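You operate a simulated robot arm through the tools that you are given. There is no shell and no other tool.

The job below is to be done with a simulated robot arm. You get a single attempt, and the scene is never put back.

Task
Set the controls near the top of the square black pallet. At the end: the lever marked ring rinse is switched on; the nut of the black pump is turned to slack; the right cam arm on store coupler is set to open; the lever marked clear water is switched on; whatever was shut is shut again. Leave all else as you found it, and nothing knocked over. The lever marked ring rinse goes to its stop. The lever marked clear water goes to its stop. The right cam arm on store coupler goes to its stop.

It is judged by the outcome, as a careful person would: the job done as asked, and still so three seconds after it is handed in. It fails if anything else is knocked over, pushed out of place, dropped, spilled or broken.

Robot
A 7-joint arm with a two-finger parallel gripper, fixed in place. Base frame: the origin is at the foot of the arm, x ahead of it, y to its left, z up. Lengths are in mm, angles in degrees, forces in N, time in s.
Its first joint turns from -166.0 to 166.0 degrees. Payload 4.4 kg.
Tool frame: the origin (TCP) lies between the finger pads and is the grasp point; the fingertips stand 23 mm ahead of it; z points along the fingers, y is the line along which they close. Largest opening 94 mm; finger width 38, thickness 10; the body of the gripper, 54 by 96 mm, starts 39 mm behind the TCP.
Orientation is that of the tool frame in the base frame, as a unit quaternion [x, y, z, w]. With the fingers straight down and closing along the base's y, the tool's x points along the base's -x, its y along +y and its z along -z.

Tools
- The arm moves only by the tool servo_tool. Its arguments are lists of equal length, an entry for each row: "linear": the shift along the tool's x, y, z in units of 25 mm (1.0 is 25 mm), a list of three; "rotation": the turn, a rotation vector about the tool's x, y, z in units of 8 degrees (1.0 is 8 degrees), a list of three; "fingers": the gripper command, from -1 (fully open) to 1 (shut), values between in proportion. In form: {"linear": [[tx, ty, tz], ...], "rotation": [[wx, wy, wz], ...], "fingers": [fingers, ...]}. A call has 1 to 20 rows; each row shifts and turns the commanded pose from where the row before left it, along the tool's axes as they then stand. A call with a number of a shift or a turn outside -1 to 1 is refused whole. Rows are played at 5 a second. More than 50 mm and 8.6 degrees between two rows, or a gripper value outside its range, and nothing of the call is played. Where a pose cannot be reached the arm comes as near as it can. A force on the tool above 40 N (or 10 N above the force at the start of the call, whichever is more), or a blocked arm, ends the call early, and 0.2 s more pass. The fingers move at their own pace (about 72 mm/s each) and stop on an object; they squeeze with about 36 N. The grip force told is the motor's: it shows also when the fingers shut on nothing. Time passes only in rows, and 0.2 s behind the last, so rows that do not move let the fingers close. It gives the time, the measured TCP pose, the force on the tool (base axes), the opening and the grip force at its end, in the units of the frame above (readings bear some noise), with the torque about the TCP (base axes, N m) and any sound that the robot's microphone picked up.
- Cameras (640 x 400 px; columns grow to the right, rows downward): "scene" is fixed at [220.3, -648.4, 1605.7]; the picture's right is [0.74, -0.67, 0.00], its down [-0.19, -0.22, -0.96] and it looks along [0.64, 0.71, -0.29] (base axes); focal length 354 px, centre (320, 200). "wrist" rides on the gripper at [86, 16, -74] in the tool frame; the picture's right is [-0.18, 0.98, 0.00], its down [-0.58, -0.11, -0.81] and it looks along [-0.79, -0.15, 0.59] (tool axes); focal length 243 px, centre (320, 200). There is no depth. A picture from a camera that has moved, and an enlarged one, comes with that camera's place and axes in the base frame and with its lens.
- camera(camera): a new picture of that camera. It takes no simulated time.
- close_up(camera, box): a new picture of the part [left, top, right, bottom] of that camera's present view, enlarged. It takes no simulated time.
- hand_in(): hands the job in; it is judged then, once.

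Places have to be worked out from the pictures, the camera data and where the tool is seen. Open the gripper and draw the arm clear of the work before you hand the job in, unless the task says otherwise.

The tools are called after "Request:" as name(argument=value, ...) on one line, values as JSON. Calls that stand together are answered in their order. servo_tool: Moves the arm, as the interface text tells. Its arguments: {"type":"object","properties":{"linear":{"type":"array"},"rotation":{"type":"array"},"fingers":{"type":"array"}},"required":["linear","rotation","fingers"]} The other tools are called the same way: camera (camera) takes a picture; close_up (camera, box) takes an enlarged picture of a part of a camera's view; hand_in () hands the job in.

At the start:

```text
t: 0.0
tcp_pos: [732.4, 332.0, 1437.5]
tool_rot: [0.0, 1.0, 0.0, 0.0]
force: [0.0, -0.3, -0.1]
torque: [0.0, 0.0, 0.04]
width: 93.8
grasp_force: 0.0
```

scene: 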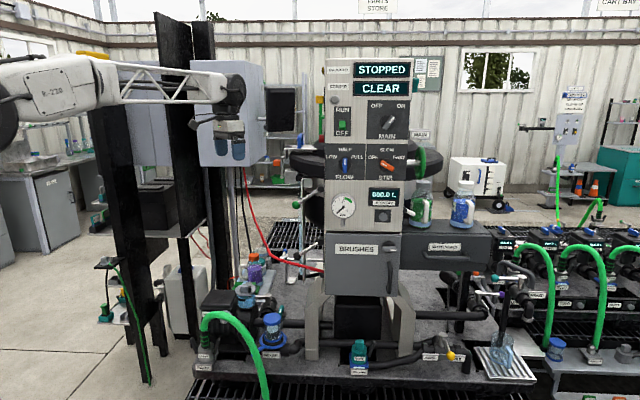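
wrist: 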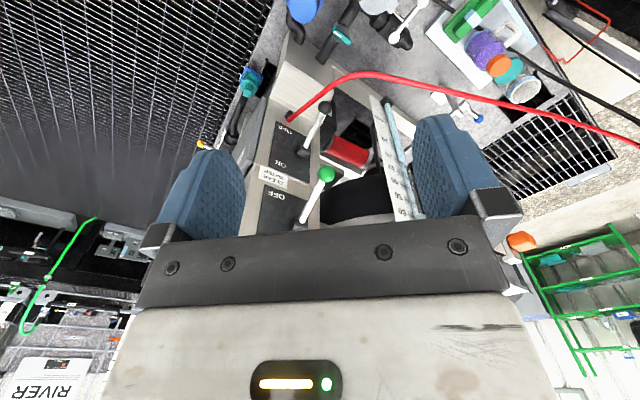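

I'll begin by looking closely at the scene to find the controls named in the task.

Request:
close_up(camera="scene", box=[180, 240, 340, 400])

Request:
close_up(camera="scene", box=[280, 40, 440, 140])

Request:
close_up(camera="scene", box=[280, 140, 440, 240])

Request:
close_up(camera="scene", box=[400, 220, 560, 390])

Request:
close_up(camera="wrist", box=[200, 0, 440, 240])

```text
2.50 times, centred on (260, 320) of scene
camera zoom: at [220.3, -648.4, 1605.7], right [0.74, -0.67, 0.0], down [-0.19, -0.22, -0.96], along [0.64, 0.71, -0.29], focal length 885 px, centre (470, -100)
```

zoom: 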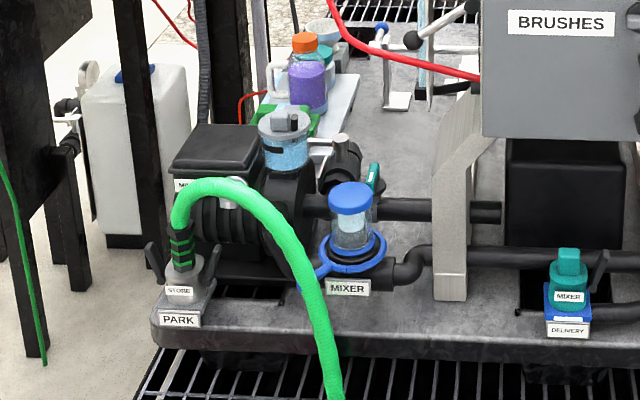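

```text
4.00 times, centred on (360, 90) of scene
camera zoom: at [220.3, -648.4, 1605.7], right [0.74, -0.67, 0.0], down [-0.19, -0.22, -0.96], along [0.64, 0.71, -0.29], focal length 1416 px, centre (160, 640)
```

zoom: 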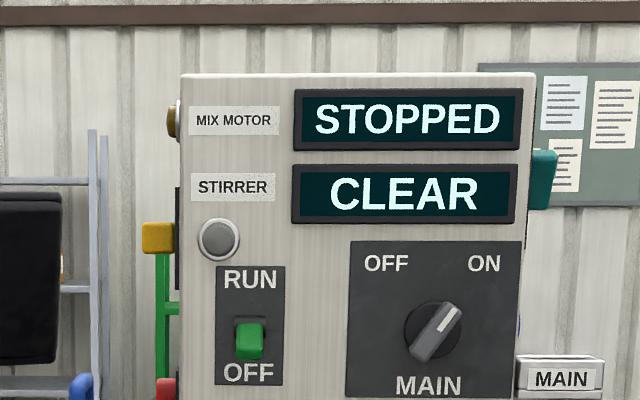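

```text
4.00 times, centred on (360, 190) of scene
camera zoom: at [220.3, -648.4, 1605.7], right [0.74, -0.67, 0.0], down [-0.19, -0.22, -0.96], along [0.64, 0.71, -0.29], focal length 1416 px, centre (160, 240)
```

zoom: 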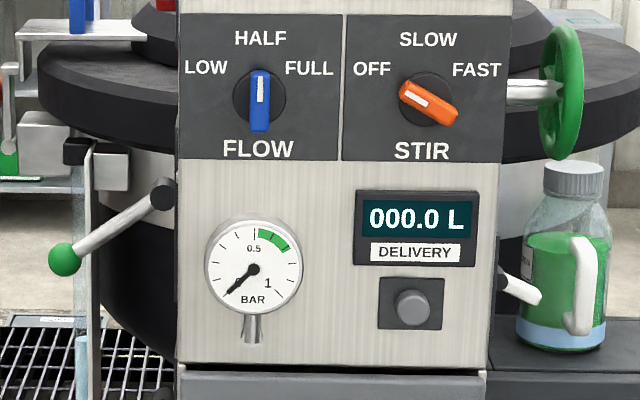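

```text
2.35 times, centred on (480, 305) of scene
camera zoom: at [220.3, -648.4, 1605.7], right [0.74, -0.67, 0.0], down [-0.19, -0.22, -0.96], along [0.64, 0.71, -0.29], focal length 833 px, centre (-56, -47)
```

zoom: 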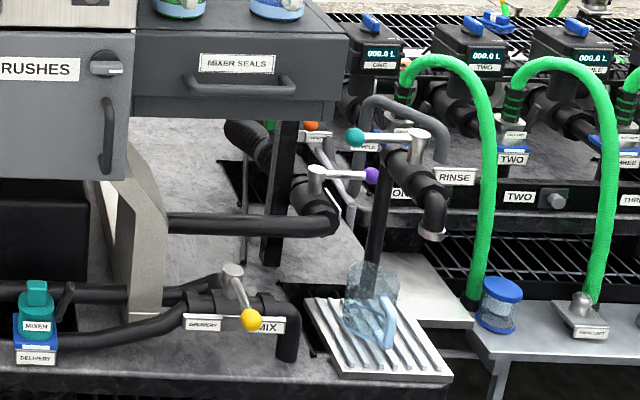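

```text
1.67 times, centred on (320, 120) of wrist
camera zoom: at [644.8, 348.3, 1510.8], right [0.18, 0.98, 0.0], down [0.58, -0.11, 0.81], along [0.79, -0.15, -0.59], focal length 404 px, centre (320, 333)
```

zoom: 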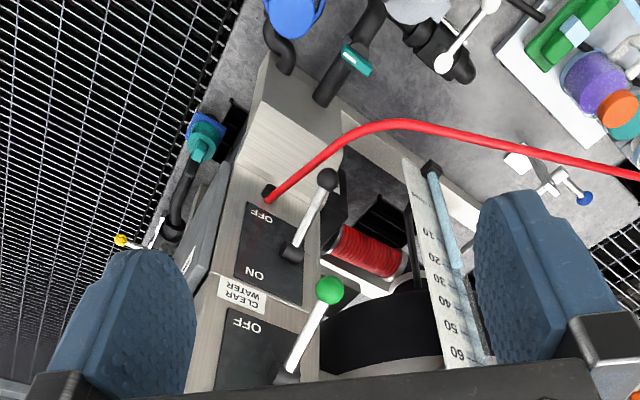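

The wrist view shows a side panel of the tower with two levers; I'll enlarge these and the pump/coupler area further.

Request:
close_up(camera="wrist", box=[240, 100, 360, 240])

Request:
close_up(camera="scene", box=[195, 270, 295, 370])

Request:
close_up(camera="scene", box=[150, 80, 330, 240])

Request:
close_up(camera="scene", box=[80, 240, 220, 390])

Request:
close_up(camera="wrist", box=[240, 0, 480, 120])

```text
2.86 times, centred on (300, 170) of wrist
camera zoom: at [644.8, 348.3, 1510.8], right [0.18, 0.98, 0.0], down [0.58, -0.11, 0.81], along [0.79, -0.15, -0.59], focal length 693 px, centre (377, 286)
```

zoom: 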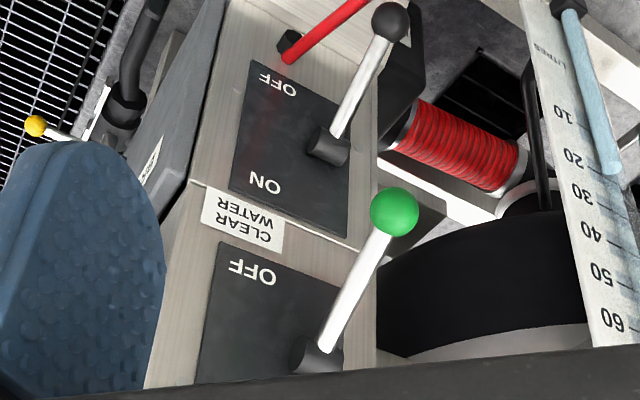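

```text
4.00 times, centred on (245, 320) of scene
camera zoom: at [220.3, -648.4, 1605.7], right [0.74, -0.67, 0.0], down [-0.19, -0.22, -0.96], along [0.64, 0.71, -0.29], focal length 1416 px, centre (620, -280)
```

zoom: 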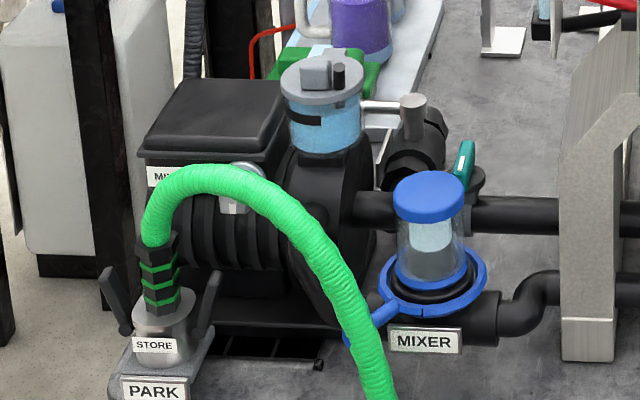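

```text
2.50 times, centred on (240, 160) of scene
camera zoom: at [220.3, -648.4, 1605.7], right [0.74, -0.67, 0.0], down [-0.19, -0.22, -0.96], along [0.64, 0.71, -0.29], focal length 885 px, centre (520, 300)
```

zoom: 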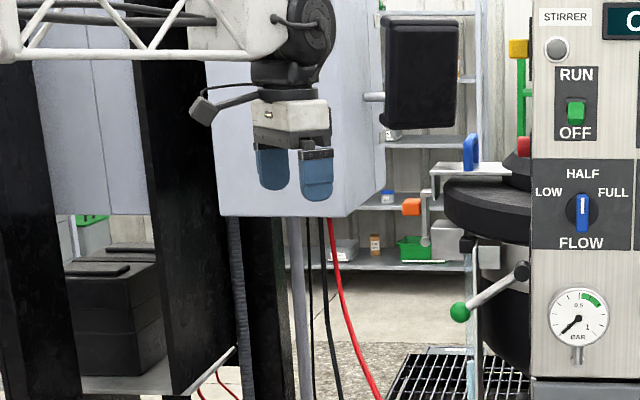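

```text
2.67 times, centred on (150, 315) of scene
camera zoom: at [220.3, -648.4, 1605.7], right [0.74, -0.67, 0.0], down [-0.19, -0.22, -0.96], along [0.64, 0.71, -0.29], focal length 944 px, centre (773, -107)
```

zoom: 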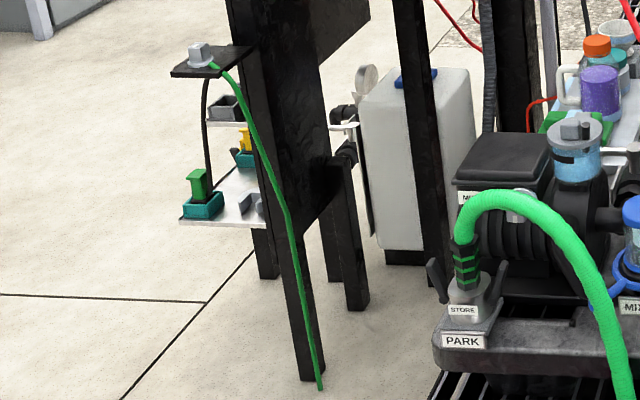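

```text
2.67 times, centred on (360, 60) of wrist
camera zoom: at [644.8, 348.3, 1510.8], right [0.18, 0.98, 0.0], down [0.58, -0.11, 0.81], along [0.79, -0.15, -0.59], focal length 647 px, centre (213, 573)
```

zoom: 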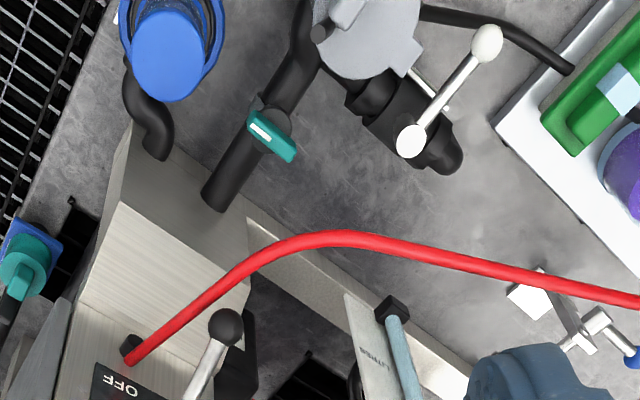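

The green lever pivot triangulates to about (1020, 239, 1282) and the black one about 190 mm lower. I'll yaw the tool about its z to turn the wrist camera toward that side panel and read the labels.

Request:
servo_tool(linear=[[0, 0, 0], [0, 0, 0], [0, 0, 0], [0, 0, 0], [0, 0, 0]], rotation=[[0, 0, 1], [0, 0, 1], [0, 0, 1], [0, 0, 1], [0, 0, 0]], fingers=[-1, -1, -1, -1, -1])

Request:
camera(camera="wrist")

Request:
camera(camera="scene")

```text
t: 1.2
tcp_pos: [732.6, 331.9, 1436.9]
tool_rot: [0.276, 0.961, 0.001, 0.0]
force: [0.5, 0.8, 0.2]
torque: [-0.01, 0.02, -0.03]
width: 94.0
grasp_force: 0.1
```

```text
taken
camera wrist: at [666.4, 392.0, 1510.6], right [0.68, 0.74, 0.0], down [0.44, -0.4, 0.81], along [0.59, -0.55, -0.59], focal length 243 px, centre (320, 200)
```

wrist: 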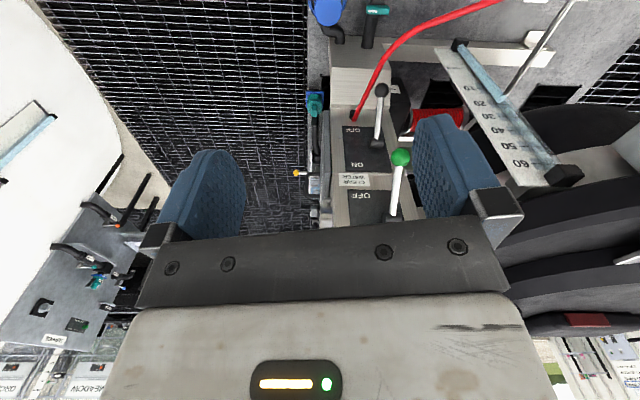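

```text
taken
```

scene: 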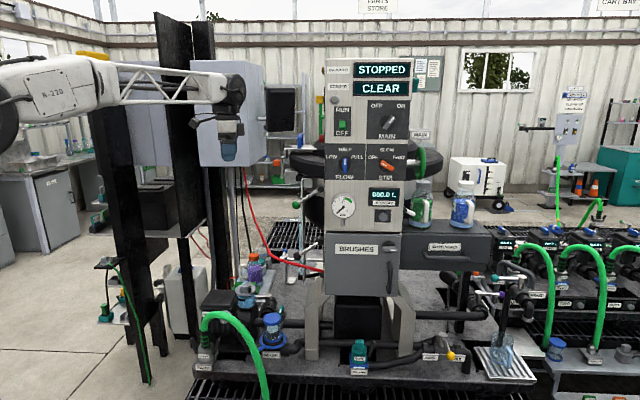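

The gripper hides the panel's upper part. I'll tilt the tool about its y so the camera looks less steeply.

Request:
servo_tool(linear=[[0, 0, 0], [0, 0, 0], [0, 0, 0], [0, 0, 0]], rotation=[[0, -1, 0], [0, -1, 0], [0, -1, 0], [0, 0, 0]], fingers=[-1, -1, -1, -1])

Request:
camera(camera="wrist")

Request:
close_up(camera="wrist", box=[240, 60, 480, 210])

```text
t: 2.2
tcp_pos: [732.7, 333.0, 1436.2]
tool_rot: [0.27, 0.94, -0.058, 0.201]
force: [0.3, -0.1, 0.9]
torque: [0.0, 0.02, 0.01]
width: 94.2
grasp_force: 0.0
```

```text
taken
camera wrist: at [647.2, 404.0, 1469.1], right [0.66, 0.74, 0.07], down [0.11, -0.2, 0.97], along [0.74, -0.64, -0.22], focal length 243 px, centre (320, 200)
```

wrist: 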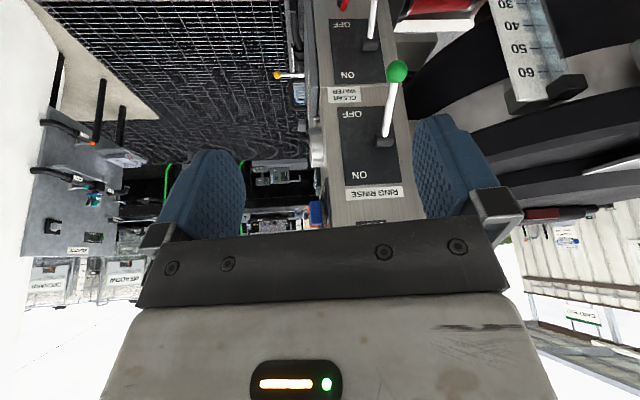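

```text
2.67 times, centred on (360, 135) of wrist
camera zoom: at [647.2, 404.0, 1469.1], right [0.66, 0.74, 0.07], down [0.11, -0.2, 0.97], along [0.74, -0.64, -0.22], focal length 647 px, centre (213, 373)
```

zoom: 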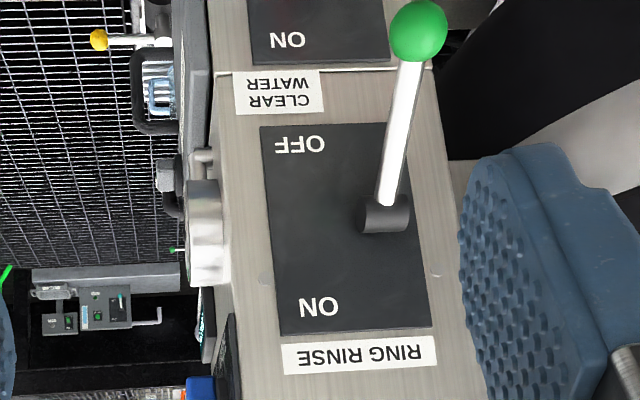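

Labels are clear: green lever = RING RINSE, black lever = CLEAR WATER, both with ON at the top. Next I'll undo the rotations and move back and down to inspect the pump and the STORE coupler.

Request:
servo_tool(linear=[[0, 0, 0], [0, 0, 0], [0, 0, 0], [0, 0, 0], [0, 0, 0], [0, 0, 0], [0, 0, 0], [0.81, 0.19, 0.6], [0.81, 0.19, 0.6], [0.81, 0.19, 0.6], [0.81, 0.19, 0.6], [0.81, 0.19, 0.6], [0.81, 0.19, 0.6], [0.81, 0.19, 0.6], [0.81, 0.19, 0.6], [0.81, 0.19, 0.6], [0.81, 0.19, 0.6], [0, 0, 0]], rotation=[[0, 1, 0], [0, 1, 0], [0, 1, 0], [0, 0, -1], [0, 0, -1], [0, 0, -1], [0, 0, -1], [0, 0, 0], [0, 0, 0], [0, 0, 0], [0, 0, 0], [0, 0, 0], [0, 0, 0], [0, 0, 0], [0, 0, 0], [0, 0, 0], [0, 0, 0], [0, 0, 0]], fingers=[-1, -1, -1, -1, -1, -1, -1, -1, -1, -1, -1, -1, -1, -1, -1, -1, -1, -1])

Request:
camera(camera="wrist")

Request:
camera(camera="scene")

```text
t: 6.0
tcp_pos: [531.8, 381.3, 1287.8]
tool_rot: [0.0, 1.0, 0.0, 0.0]
force: [-0.5, -0.4, 0.2]
torque: [-0.01, -0.04, -0.01]
width: 94.1
grasp_force: 0.0
```

```text
taken
camera wrist: at [443.0, 397.3, 1362.2], right [0.18, 0.98, 0.0], down [0.58, -0.11, 0.81], along [0.79, -0.15, -0.59], focal length 243 px, centre (320, 200)
```

wrist: 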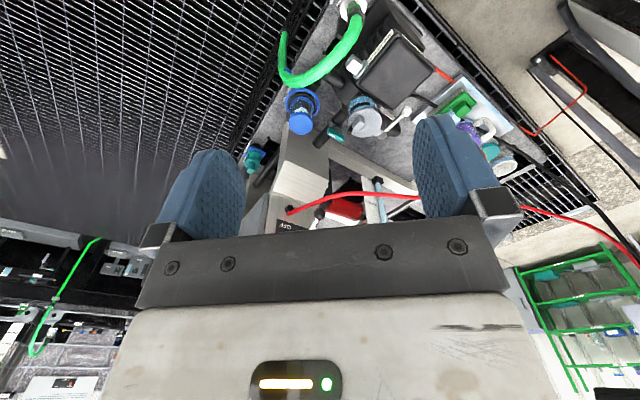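

```text
taken
```

scene: 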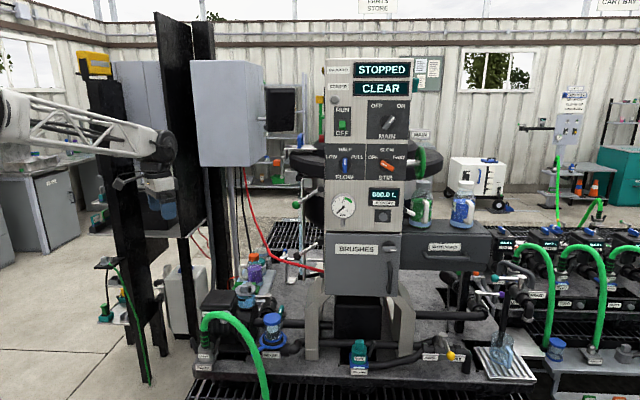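

The pump and the coupler sit at the top of this view. I'll enlarge there.

Request:
close_up(camera="wrist", box=[270, 0, 470, 125])

```text
3.20 times, centred on (370, 62) of wrist
camera zoom: at [443.0, 397.3, 1362.2], right [0.18, 0.98, 0.0], down [0.58, -0.11, 0.81], along [0.79, -0.15, -0.59], focal length 776 px, centre (160, 640)
```

zoom: 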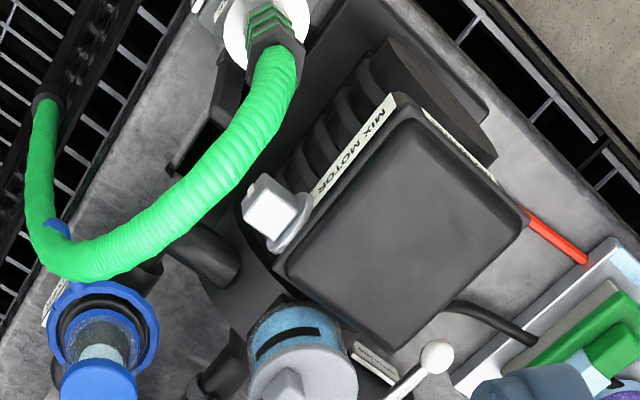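

The silver block beside the MIX MOTOR box is probably the pump's nut, triangulated to about (720, 428, 795). I'll lower the camera for a closer look.

Request:
servo_tool(linear=[[-0.28, 0.28, 0.9], [-0.28, 0.28, 0.9], [-0.28, 0.28, 0.9], [-0.28, 0.28, 0.9], [-0.28, 0.28, 0.9], [-0.28, 0.28, 0.9], [-0.28, 0.28, 0.9], [-0.28, 0.28, 0.9], [-0.28, 0.28, 0.9], [-0.28, 0.28, 0.9], [0, 0, 0]], rotation=[[0, 0, 0], [0, 0, 0], [0, 0, 0], [0, 0, 0], [0, 0, 0], [0, 0, 0], [0, 0, 0], [0, 0, 0], [0, 0, 0], [0, 0, 0], [0, 0, 0]], fingers=[-1, -1, -1, -1, -1, -1, -1, -1, -1, -1, -1])

Request:
camera(camera="wrist")

Request:
close_up(camera="wrist", box=[220, 0, 460, 150])

```text
t: 8.4
tcp_pos: [601.7, 449.3, 1060.7]
tool_rot: [0.0, 1.0, 0.0, 0.001]
force: [0.1, 0.3, 0.4]
torque: [-0.02, -0.01, -0.02]
width: 93.9
grasp_force: 0.0
```

```text
taken
camera wrist: at [512.8, 465.3, 1135.3], right [0.18, 0.98, 0.0], down [0.58, -0.11, 0.81], along [0.79, -0.15, -0.59], focal length 243 px, centre (320, 200)
```

wrist: 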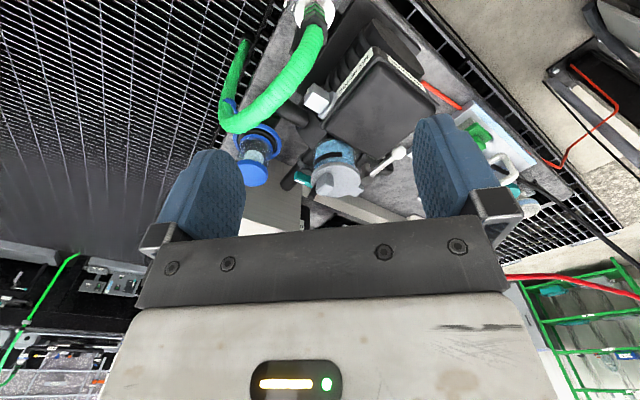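

```text
2.67 times, centred on (340, 75) of wrist
camera zoom: at [512.8, 465.3, 1135.3], right [0.18, 0.98, 0.0], down [0.58, -0.11, 0.81], along [0.79, -0.15, -0.59], focal length 647 px, centre (267, 533)
```

zoom: 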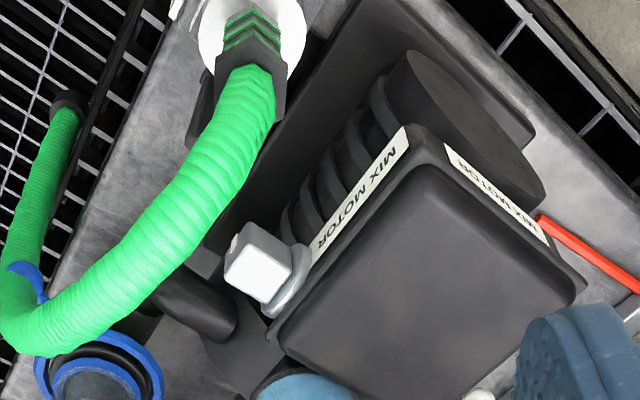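

The silver square-headed part with a washer looks like the nut. I'll view it from the front side (scene camera direction) at a shallower angle to see markings and any cover.

Request:
servo_tool(linear=[[0.07, -0.95, 0.5], [0.07, -0.95, 0.5], [0.07, -0.95, 0.5], [0.07, -0.95, 0.5], [0.07, -0.95, 0.5], [0.07, -0.95, 0.5], [0, 0, 0], [0, 0, 0], [0, 0, 0], [0, 0, 0], [0, 0, 0], [0, 0, 0], [0, 0, 0], [0, 0, 0], [0, 0, 0], [0, 0, 0], [0, 0, 0]], rotation=[[0, 0, 0], [0, 0, 0], [0, 0, 0], [0, 0, 0], [0, 0, 0], [0, 0, 0], [0, 0, -1], [0, 0, -1], [0, 0, -1], [0, 0, -1], [0, 0, -1], [0, 0, -1], [0, 0, -1], [0, -1, 0], [0, -1, 0], [0, -1, 0], [0, 0, 0]], fingers=[-1, -1, -1, -1, -1, -1, -1, -1, -1, -1, -1, -1, -1, -1, -1, -1, -1])

Request:
camera(camera="wrist")

Request:
close_up(camera="wrist", box=[220, 0, 460, 150])

Request:
camera(camera="scene")

```text
t: 12.0
tcp_pos: [589.9, 307.1, 986.3]
tool_rot: [-0.459, 0.863, 0.099, 0.185]
force: [-0.5, 0.5, -0.3]
torque: [-0.03, -0.01, 0.0]
width: 93.7
grasp_force: 0.0
```

```text
taken
camera wrist: at [513.7, 225.5, 1019.3], right [-0.72, 0.69, 0.07], down [0.2, 0.11, 0.97], along [0.66, 0.72, -0.22], focal length 243 px, centre (320, 200)
```

wrist: 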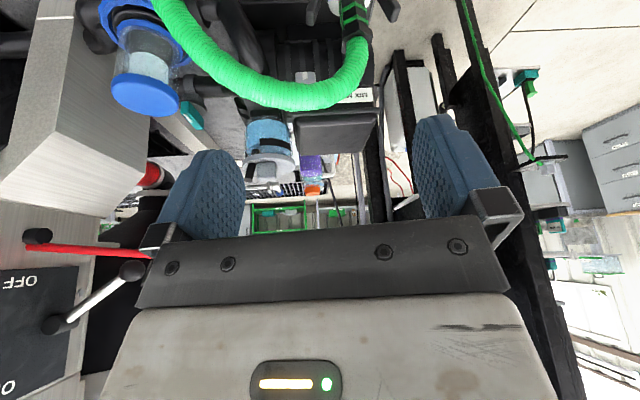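

```text
2.67 times, centred on (340, 75) of wrist
camera zoom: at [513.7, 225.5, 1019.3], right [-0.72, 0.69, 0.07], down [0.2, 0.11, 0.97], along [0.66, 0.72, -0.22], focal length 647 px, centre (267, 533)
```

zoom: 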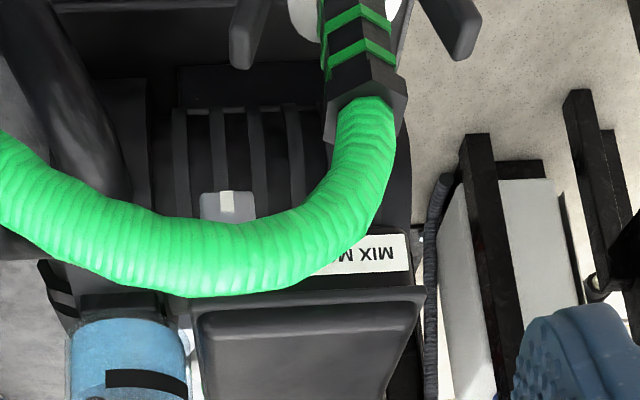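

```text
taken
```

scene: 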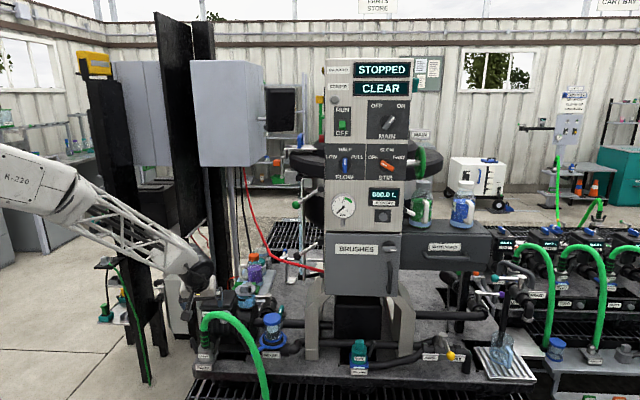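

The hose arches in front of the nut from here; nut re-triangulated at about (708, 425, 800). I'll go back to fingers-down and look from above at closer range.

Request:
servo_tool(linear=[[0, 0, 0], [0, 0, 0], [0, 0, 0], [0, 0, 0], [0, 0, 0], [0, 0, 0], [0, 0, 0], [0, 0, 0], [0, 0, 0], [0, 0, 0], [-0.6, 0.83, 0.25], [-0.6, 0.83, 0.25], [-0.6, 0.83, 0.25], [-0.6, 0.83, 0.25], [-0.6, 0.83, 0.25], [-0.6, 0.83, 0.25], [0, 0, 0]], rotation=[[0, 1, 0], [0, 1, 0], [0, 1, 0], [0, 0, 1], [0, 0, 1], [0, 0, 1], [0, 0, 1], [0, 0, 1], [0, 0, 1], [0, 0, 1], [0, 0, 0], [0, 0, 0], [0, 0, 0], [0, 0, 0], [0, 0, 0], [0, 0, 0], [0, 0, 0]], fingers=[-1, -1, -1, -1, -1, -1, -1, -1, -1, -1, -1, -1, -1, -1, -1, -1, -1])

Request:
camera(camera="wrist")

Request:
close_up(camera="wrist", box=[240, 20, 400, 120])

```text
t: 15.6
tcp_pos: [679.3, 432.6, 951.4]
tool_rot: [-0.001, 1.0, -0.001, 0.0]
force: [-0.3, -0.4, -1.0]
torque: [0.02, 0.01, 0.02]
width: 94.0
grasp_force: 0.1
```

```text
taken
camera wrist: at [591.8, 449.2, 1024.7], right [0.18, 0.98, 0.0], down [0.58, -0.11, 0.81], along [0.79, -0.15, -0.59], focal length 243 px, centre (320, 200)
```

wrist: 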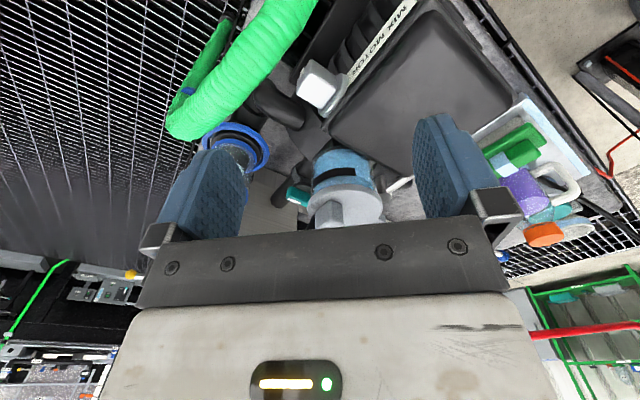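

```text
4.00 times, centred on (320, 70) of wrist
camera zoom: at [591.8, 449.2, 1024.7], right [0.18, 0.98, 0.0], down [0.58, -0.11, 0.81], along [0.79, -0.15, -0.59], focal length 970 px, centre (320, 720)
```

zoom: 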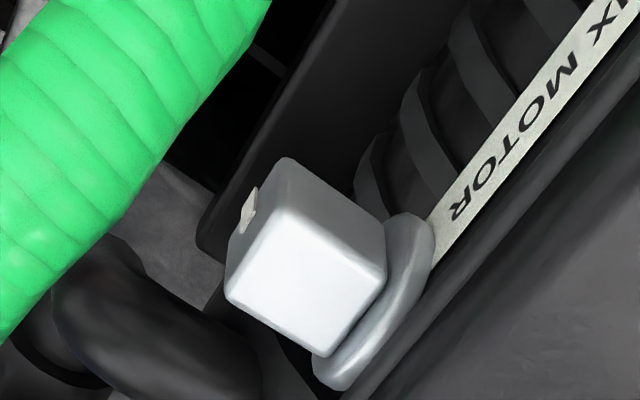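

The nut is a square head on a washer with a horizontal axis facing the front, with a white mark on its outer end. I'll zoom the scene camera on it.

Request:
close_up(camera="scene", box=[195, 290, 259, 330])

Request:
close_up(camera="scene", box=[180, 325, 244, 365])

```text
10.00 times, centred on (227, 310) of scene
camera zoom: at [220.3, -648.4, 1605.7], right [0.74, -0.67, 0.0], down [-0.19, -0.22, -0.96], along [0.64, 0.71, -0.29], focal length 3540 px, centre (1250, -900)
```

zoom: 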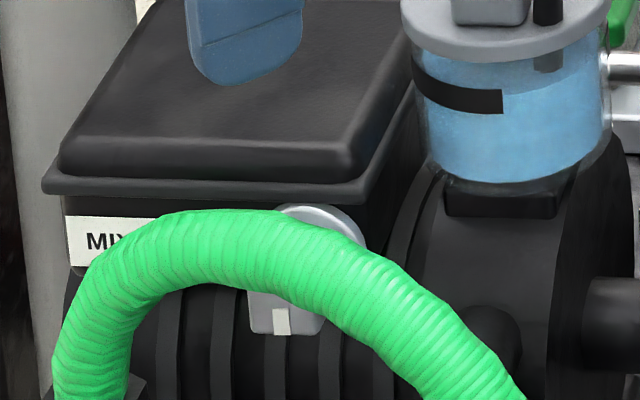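

```text
10.00 times, centred on (212, 345) of scene
camera zoom: at [220.3, -648.4, 1605.7], right [0.74, -0.67, 0.0], down [-0.19, -0.22, -0.96], along [0.64, 0.71, -0.29], focal length 3540 px, centre (1400, -1250)
```

zoom: 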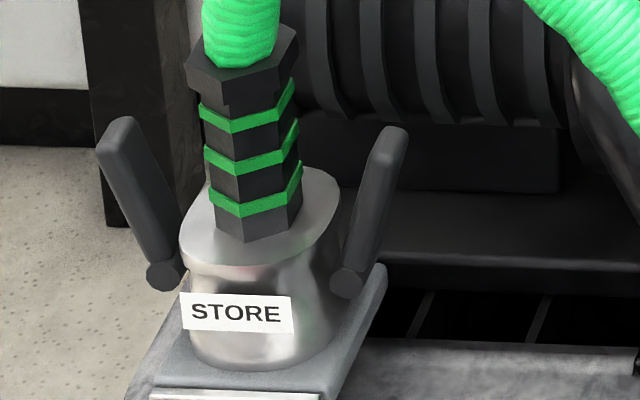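

The white mark sits at the bottom of the nut; the hose hides the rest from above. I'll place the camera low in front of the hose so I can look under it at the nut's face and the coupler.

Request:
servo_tool(linear=[[0.65, -0.89, 0], [0.65, -0.89, 0], [0.65, -0.89, 0], [0.65, -0.89, 0], [0.65, -0.89, 0], [0.65, -0.89, 0], [0.65, -0.89, 0], [0, 0, 0.87], [0, 0, 0.87], [0, 0, 0.87], [0, 0, 0]], rotation=[[0, 0, 0], [0, 0, -1], [0, 0, 0], [0, 0, 0], [0, 0, 0], [0, 0, 0], [0, 0, 0], [0, 0, 0], [0, 0, 0], [0, 0, 0], [0, 0, 0]], fingers=[-1, -1, -1, -1, -1, -1, -1, -1, -1, -1, -1])

```text
t: 18.0
tcp_pos: [582.4, 267.2, 883.5]
tool_rot: [-0.07, 0.998, 0.0, 0.0]
force: [-0.6, 0.6, -0.5]
torque: [-0.01, -0.04, 0.01]
width: 93.9
grasp_force: 0.1
```

I'm now at (582, 267, 884), yawed 8°. I'll continue yawing, then tilt to look under the hose.

Request:
servo_tool(linear=[[0, 0, 0], [0, 0, 0], [0, 0, 0], [0, 0, 0], [0, 0, 0], [0, 0, 0], [0, 0, 0], [0, 0, 0], [0, 0, 0], [0, 0, 0], [0, 0, 0], [0, 0, 0]], rotation=[[0, 0, -1], [0, 0, -1], [0, 0, -1], [0, 0, -1], [0, 0, -1], [0, 0, -1], [0, -1, 0], [0, -1, 0], [0, -1, 0], [0, -1, 0], [0, -1, 0], [0, 0, 0]], fingers=[-1, -1, -1, -1, -1, -1, -1, -1, -1, -1, -1, -1])

Request:
camera(camera="wrist")

Request:
close_up(camera="wrist", box=[240, 60, 400, 160])

Request:
camera(camera="scene")

```text
t: 20.6
tcp_pos: [583.4, 265.6, 884.0]
tool_rot: [-0.441, 0.829, 0.161, 0.303]
force: [0.0, 0.3, -0.1]
torque: [0.02, 0.0, 0.01]
width: 94.2
grasp_force: 0.0
```

```text
taken
camera wrist: at [504.1, 180.6, 885.1], right [-0.74, 0.67, 0.12], down [0.05, -0.12, 0.99], along [0.67, 0.74, 0.06], focal length 243 px, centre (320, 200)
```

wrist: 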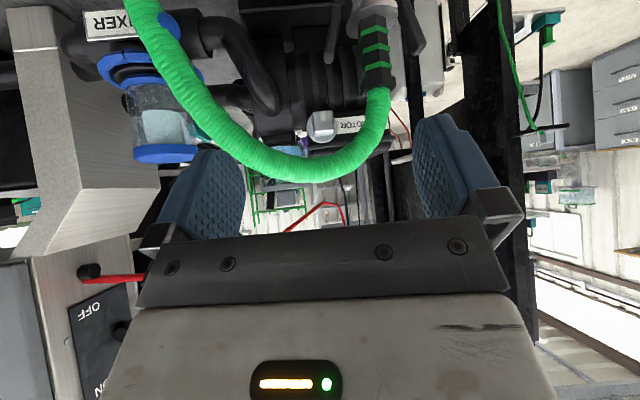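

```text
4.00 times, centred on (320, 110) of wrist
camera zoom: at [504.1, 180.6, 885.1], right [-0.74, 0.67, 0.12], down [0.05, -0.12, 0.99], along [0.67, 0.74, 0.06], focal length 970 px, centre (320, 560)
```

zoom: 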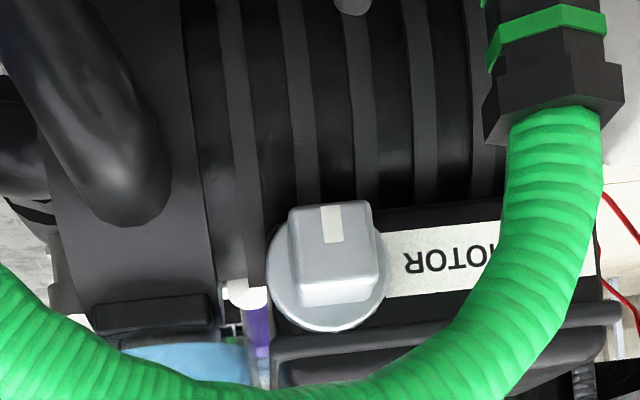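

```text
taken
```

scene: 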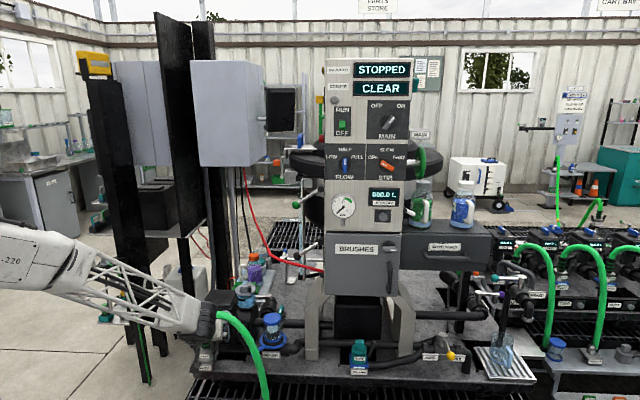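

The pointer-marked square knob on the disc reads as the MIX MOTOR's rotary knob, so it may not be the pump's nut. I'll rise and survey the rest of the pump from other angles.

Request:
servo_tool(linear=[[0, 0, 0], [0, 0, 0], [0, 0, 0], [0, 0, -1], [0, 0, -1], [0, 0, -1], [0, 0, -1], [0, 0, -1], [-1, 0, -0.6], [-1, 0, -0.6], [-1, 0, 0], [0, 0, 0]], rotation=[[0, 1, 0], [0, 1, 0], [0, 1, 0], [0, 0, 0], [0, 0, 0], [0, 0, 0], [0, 0, 0], [0, 0, 0], [0, 0, 0], [0, 0, 0], [0, 0, 0], [0, 0, 0]], fingers=[-1, -1, -1, -1, -1, -1, -1, -1, -1, -1, -1, -1])

Request:
camera(camera="wrist")

Request:
close_up(camera="wrist", box=[160, 0, 480, 200])

```text
t: 23.2
tcp_pos: [597.9, 292.0, 1054.2]
tool_rot: [-0.465, 0.875, 0.065, 0.123]
force: [1.0, -0.6, 0.5]
torque: [-0.03, 0.0, 0.01]
width: 93.8
grasp_force: 0.2
```

```text
taken
camera wrist: at [525.7, 214.6, 1101.2], right [-0.72, 0.7, 0.05], down [0.28, 0.22, 0.94], along [0.64, 0.68, -0.35], focal length 243 px, centre (320, 200)
```

wrist: 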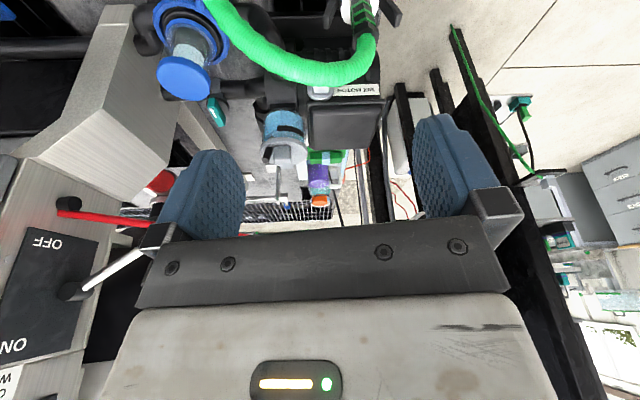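

```text
2.00 times, centred on (320, 100) of wrist
camera zoom: at [525.7, 214.6, 1101.2], right [-0.72, 0.7, 0.05], down [0.28, 0.22, 0.94], along [0.64, 0.68, -0.35], focal length 485 px, centre (320, 400)
```

zoom: 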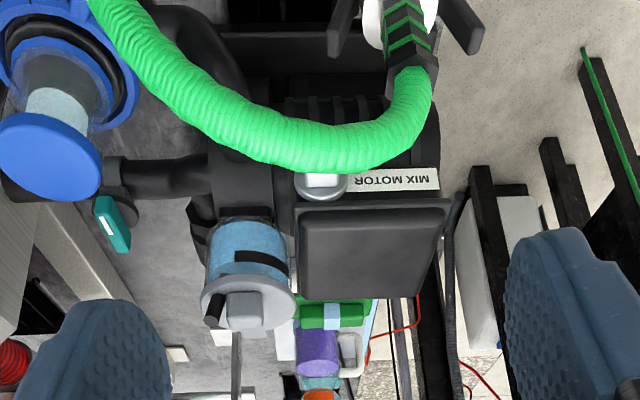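

Next a close look from above at the strainer pot and its lid knob on the black pump volute.

Request:
servo_tool(linear=[[0, 0, 0], [0, 0, 0], [0, 0, 0], [0, 0, 0], [0, 0, 0], [0, 0, 0], [0, 0, 0], [0, 0, 0], [0, 0, 0], [-0.82, 0.91, -0.1], [-0.82, 0.91, -0.1], [-0.82, 0.91, -0.1], [-0.82, 0.91, -0.1], [-0.82, 0.91, -0.1], [-0.82, 0.91, -0.1], [-0.82, 0.91, -0.1], [0, 0, 0]], rotation=[[0, 1, 0], [0, 1, 0], [0, 0, 1], [0, 0, 1], [0, 0, 1], [0, 0, 1], [0, 0, 1], [0, 0, 1], [0, 0, 1], [0, 0, 0], [0, 0, 0], [0, 0, 0], [0, 0, 0], [0, 0, 0], [0, 0, 0], [0, 0, 0], [0, 0, 0]], fingers=[-1, -1, -1, -1, -1, -1, -1, -1, -1, -1, -1, -1, -1, -1, -1, -1, -1])

Request:
camera(camera="wrist")

Request:
close_up(camera="wrist", box=[220, 0, 460, 150])

```text
t: 26.8
tcp_pos: [742.4, 449.4, 1071.6]
tool_rot: [0.0, 1.0, 0.0, 0.0]
force: [-0.2, -0.2, 0.4]
torque: [0.03, -0.03, 0.0]
width: 94.0
grasp_force: 0.0
```

```text
taken
camera wrist: at [654.5, 466.3, 1144.9], right [0.18, 0.98, 0.0], down [0.58, -0.11, 0.81], along [0.79, -0.15, -0.59], focal length 243 px, centre (320, 200)
```

wrist: 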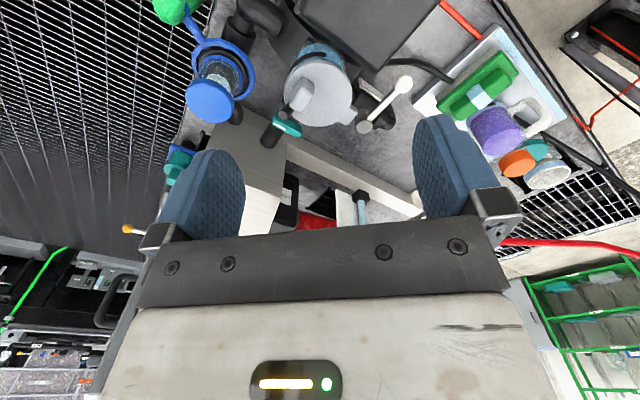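

```text
2.67 times, centred on (340, 75) of wrist
camera zoom: at [654.5, 466.3, 1144.9], right [0.18, 0.98, 0.0], down [0.58, -0.11, 0.81], along [0.79, -0.15, -0.59], focal length 647 px, centre (267, 533)
```

zoom: 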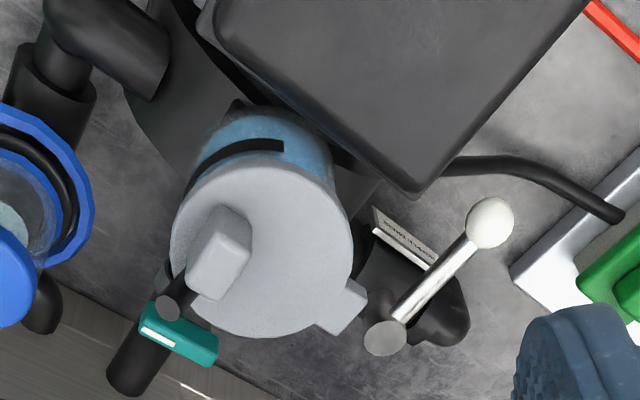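

The pot lid carries a block, a dark pin and a side tab; I'll zoom both cameras on it.

Request:
close_up(camera="wrist", box=[270, 60, 366, 140])

Request:
close_up(camera="scene", box=[225, 275, 273, 310])

Request:
close_up(camera="scene", box=[235, 240, 315, 290])

Request:
close_up(camera="scene", box=[240, 290, 320, 350])

```text
5.00 times, centred on (318, 100) of wrist
camera zoom: at [654.5, 466.3, 1144.9], right [0.18, 0.98, 0.0], down [0.58, -0.11, 0.81], along [0.79, -0.15, -0.59], focal length 1213 px, centre (330, 700)
```

zoom: 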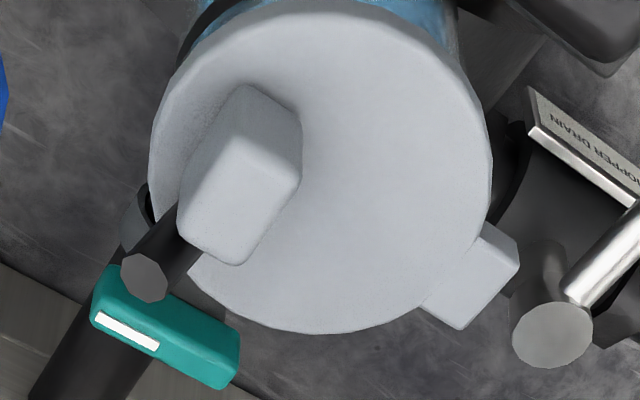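

```text
11.43 times, centred on (249, 292) of scene
camera zoom: at [220.3, -648.4, 1605.7], right [0.74, -0.67, 0.0], down [-0.19, -0.22, -0.96], along [0.64, 0.71, -0.29], focal length 4046 px, centre (1131, -857)
```

zoom: 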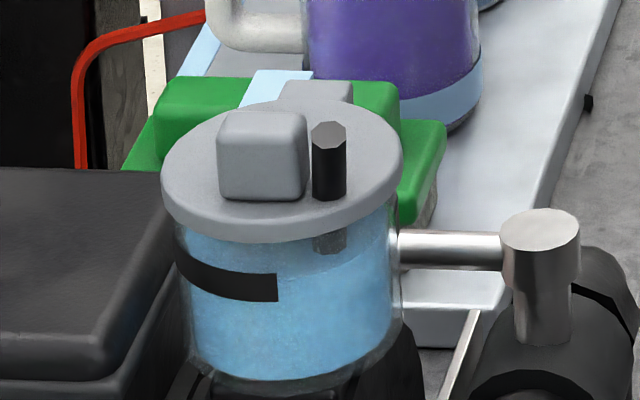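

```text
8.00 times, centred on (275, 265) of scene
camera zoom: at [220.3, -648.4, 1605.7], right [0.74, -0.67, 0.0], down [-0.19, -0.22, -0.96], along [0.64, 0.71, -0.29], focal length 2832 px, centre (680, -320)
```

zoom: 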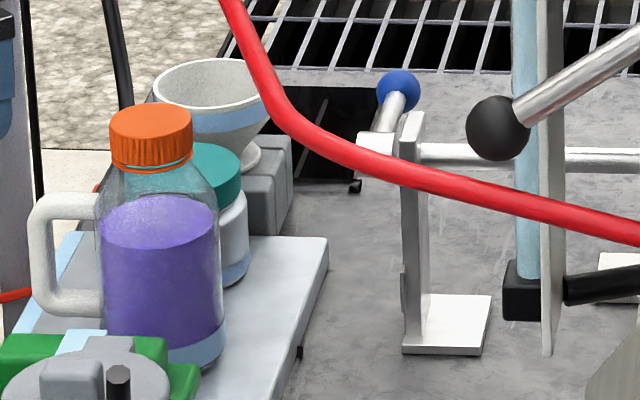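

```text
6.67 times, centred on (280, 320) of scene
camera zoom: at [220.3, -648.4, 1605.7], right [0.74, -0.67, 0.0], down [-0.19, -0.22, -0.96], along [0.64, 0.71, -0.29], focal length 2360 px, centre (587, -600)
```

zoom: 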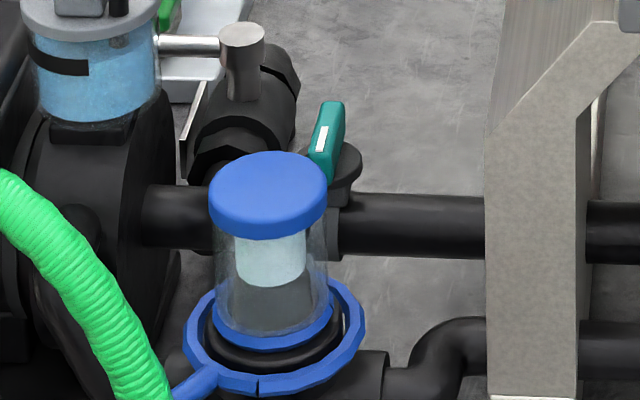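

I'll check the rest of the pallet for other pumps and nuts, zooming on the right half and under the drawer.

Request:
close_up(camera="scene", box=[430, 255, 510, 305])

Request:
close_up(camera="scene", box=[480, 220, 580, 290])

Request:
close_up(camera="scene", box=[300, 280, 420, 380])

Request:
close_up(camera="scene", box=[410, 310, 550, 395])

Request:
close_up(camera="scene", box=[560, 220, 640, 300])

```text
8.00 times, centred on (470, 280) of scene
camera zoom: at [220.3, -648.4, 1605.7], right [0.74, -0.67, 0.0], down [-0.19, -0.22, -0.96], along [0.64, 0.71, -0.29], focal length 2832 px, centre (-880, -440)
```

zoom: 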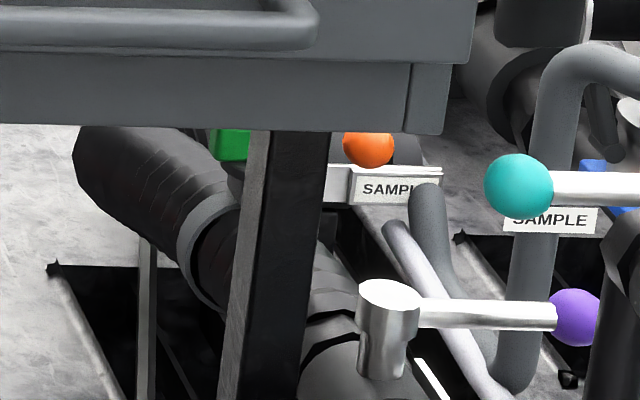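

```text
5.71 times, centred on (530, 255) of scene
camera zoom: at [220.3, -648.4, 1605.7], right [0.74, -0.67, 0.0], down [-0.19, -0.22, -0.96], along [0.64, 0.71, -0.29], focal length 2023 px, centre (-880, -114)
```

zoom: 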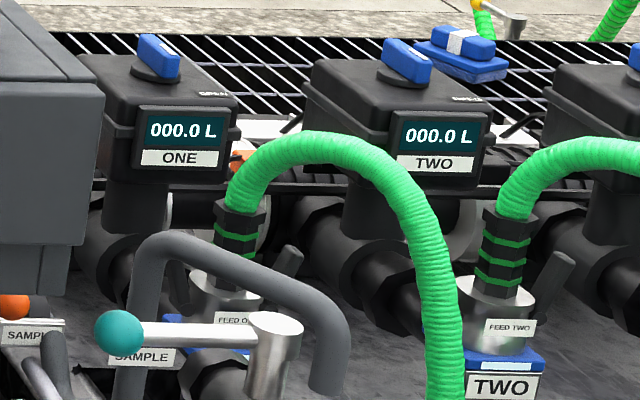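

```text
4.00 times, centred on (360, 330) of scene
camera zoom: at [220.3, -648.4, 1605.7], right [0.74, -0.67, 0.0], down [-0.19, -0.22, -0.96], along [0.64, 0.71, -0.29], focal length 1416 px, centre (160, -320)
```

zoom: 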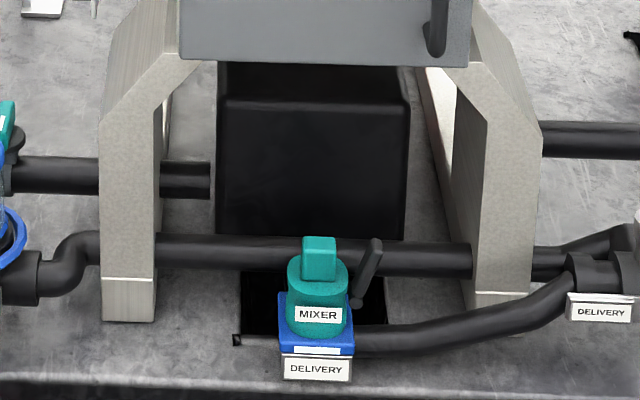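

```text
4.57 times, centred on (480, 352) of scene
camera zoom: at [220.3, -648.4, 1605.7], right [0.74, -0.67, 0.0], down [-0.19, -0.22, -0.96], along [0.64, 0.71, -0.29], focal length 1618 px, centre (-411, -497)
```

zoom: 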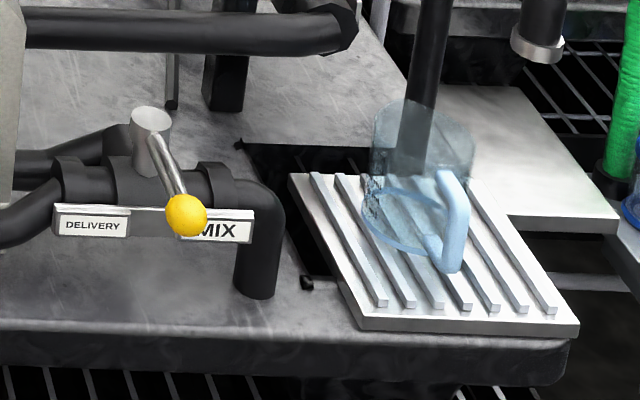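

```text
5.00 times, centred on (600, 260) of scene
camera zoom: at [220.3, -648.4, 1605.7], right [0.74, -0.67, 0.0], down [-0.19, -0.22, -0.96], along [0.64, 0.71, -0.29], focal length 1770 px, centre (-1080, -100)
```

zoom: 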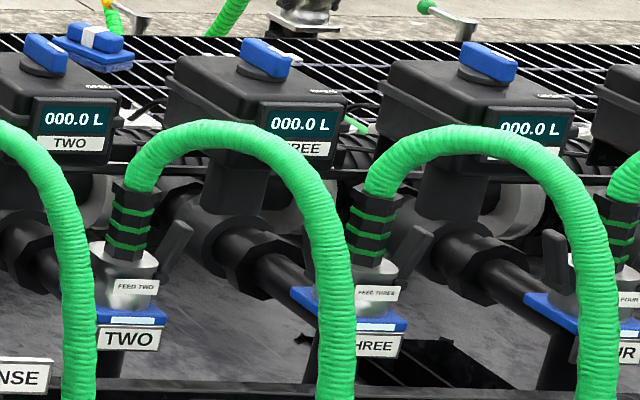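

So far the only pump on this pallet is the black mixer pump. I'll view it from its left/rear side by yawing the camera around, staying well above it.

Request:
servo_tool(linear=[[0.26, 0.46, 0.8], [0.26, 0.46, 0.8], [0.26, 0.46, 0.8], [0.26, 0.46, 0.8], [0.26, 0.46, 0.8], [0, 0, 0], [0, 0, 0], [0, 0, 0], [0, 0, 0], [0, 0, 0], [0, 0, 0], [0, 0, 0], [0, 0, 0], [0, 0, 0], [0, 0, 0]], rotation=[[0, 0, 0], [0, 0, 0], [0, 0, 0], [0, 0, 0], [0, 0, 0], [0, 0, 1], [0, 0, 1], [0, 0, 1], [0, 0, 1], [0, 0, 1], [0, 0, 1], [0, 0, 1], [0, 0, 1], [0, 0, 1], [0, 0, 0]], fingers=[-1, -1, -1, -1, -1, -1, -1, -1, -1, -1, -1, -1, -1, -1, -1])

Request:
camera(camera="wrist")

Request:
close_up(camera="wrist", box=[200, 0, 440, 150])

```text
t: 30.0
tcp_pos: [708.4, 508.1, 971.5]
tool_rot: [0.588, 0.809, 0.0, 0.0]
force: [-1.0, -1.0, 0.2]
torque: [-0.02, 0.01, 0.01]
width: 94.1
grasp_force: 0.0
```

```text
taken
camera wrist: at [696.6, 595.2, 1045.2], right [0.99, 0.13, 0.0], down [0.08, -0.59, 0.81], along [0.1, -0.8, -0.59], focal length 243 px, centre (320, 200)
```

wrist: 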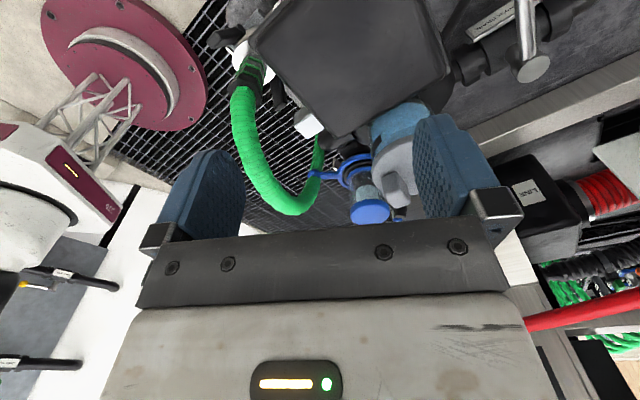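

```text
2.67 times, centred on (320, 75) of wrist
camera zoom: at [696.6, 595.2, 1045.2], right [0.99, 0.13, 0.0], down [0.08, -0.59, 0.81], along [0.1, -0.8, -0.59], focal length 647 px, centre (320, 533)
```

zoom: 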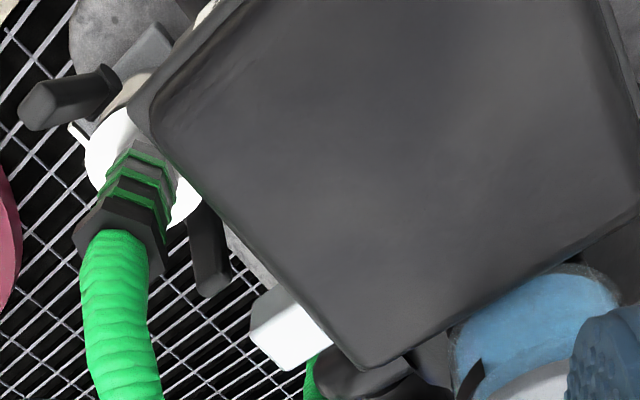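

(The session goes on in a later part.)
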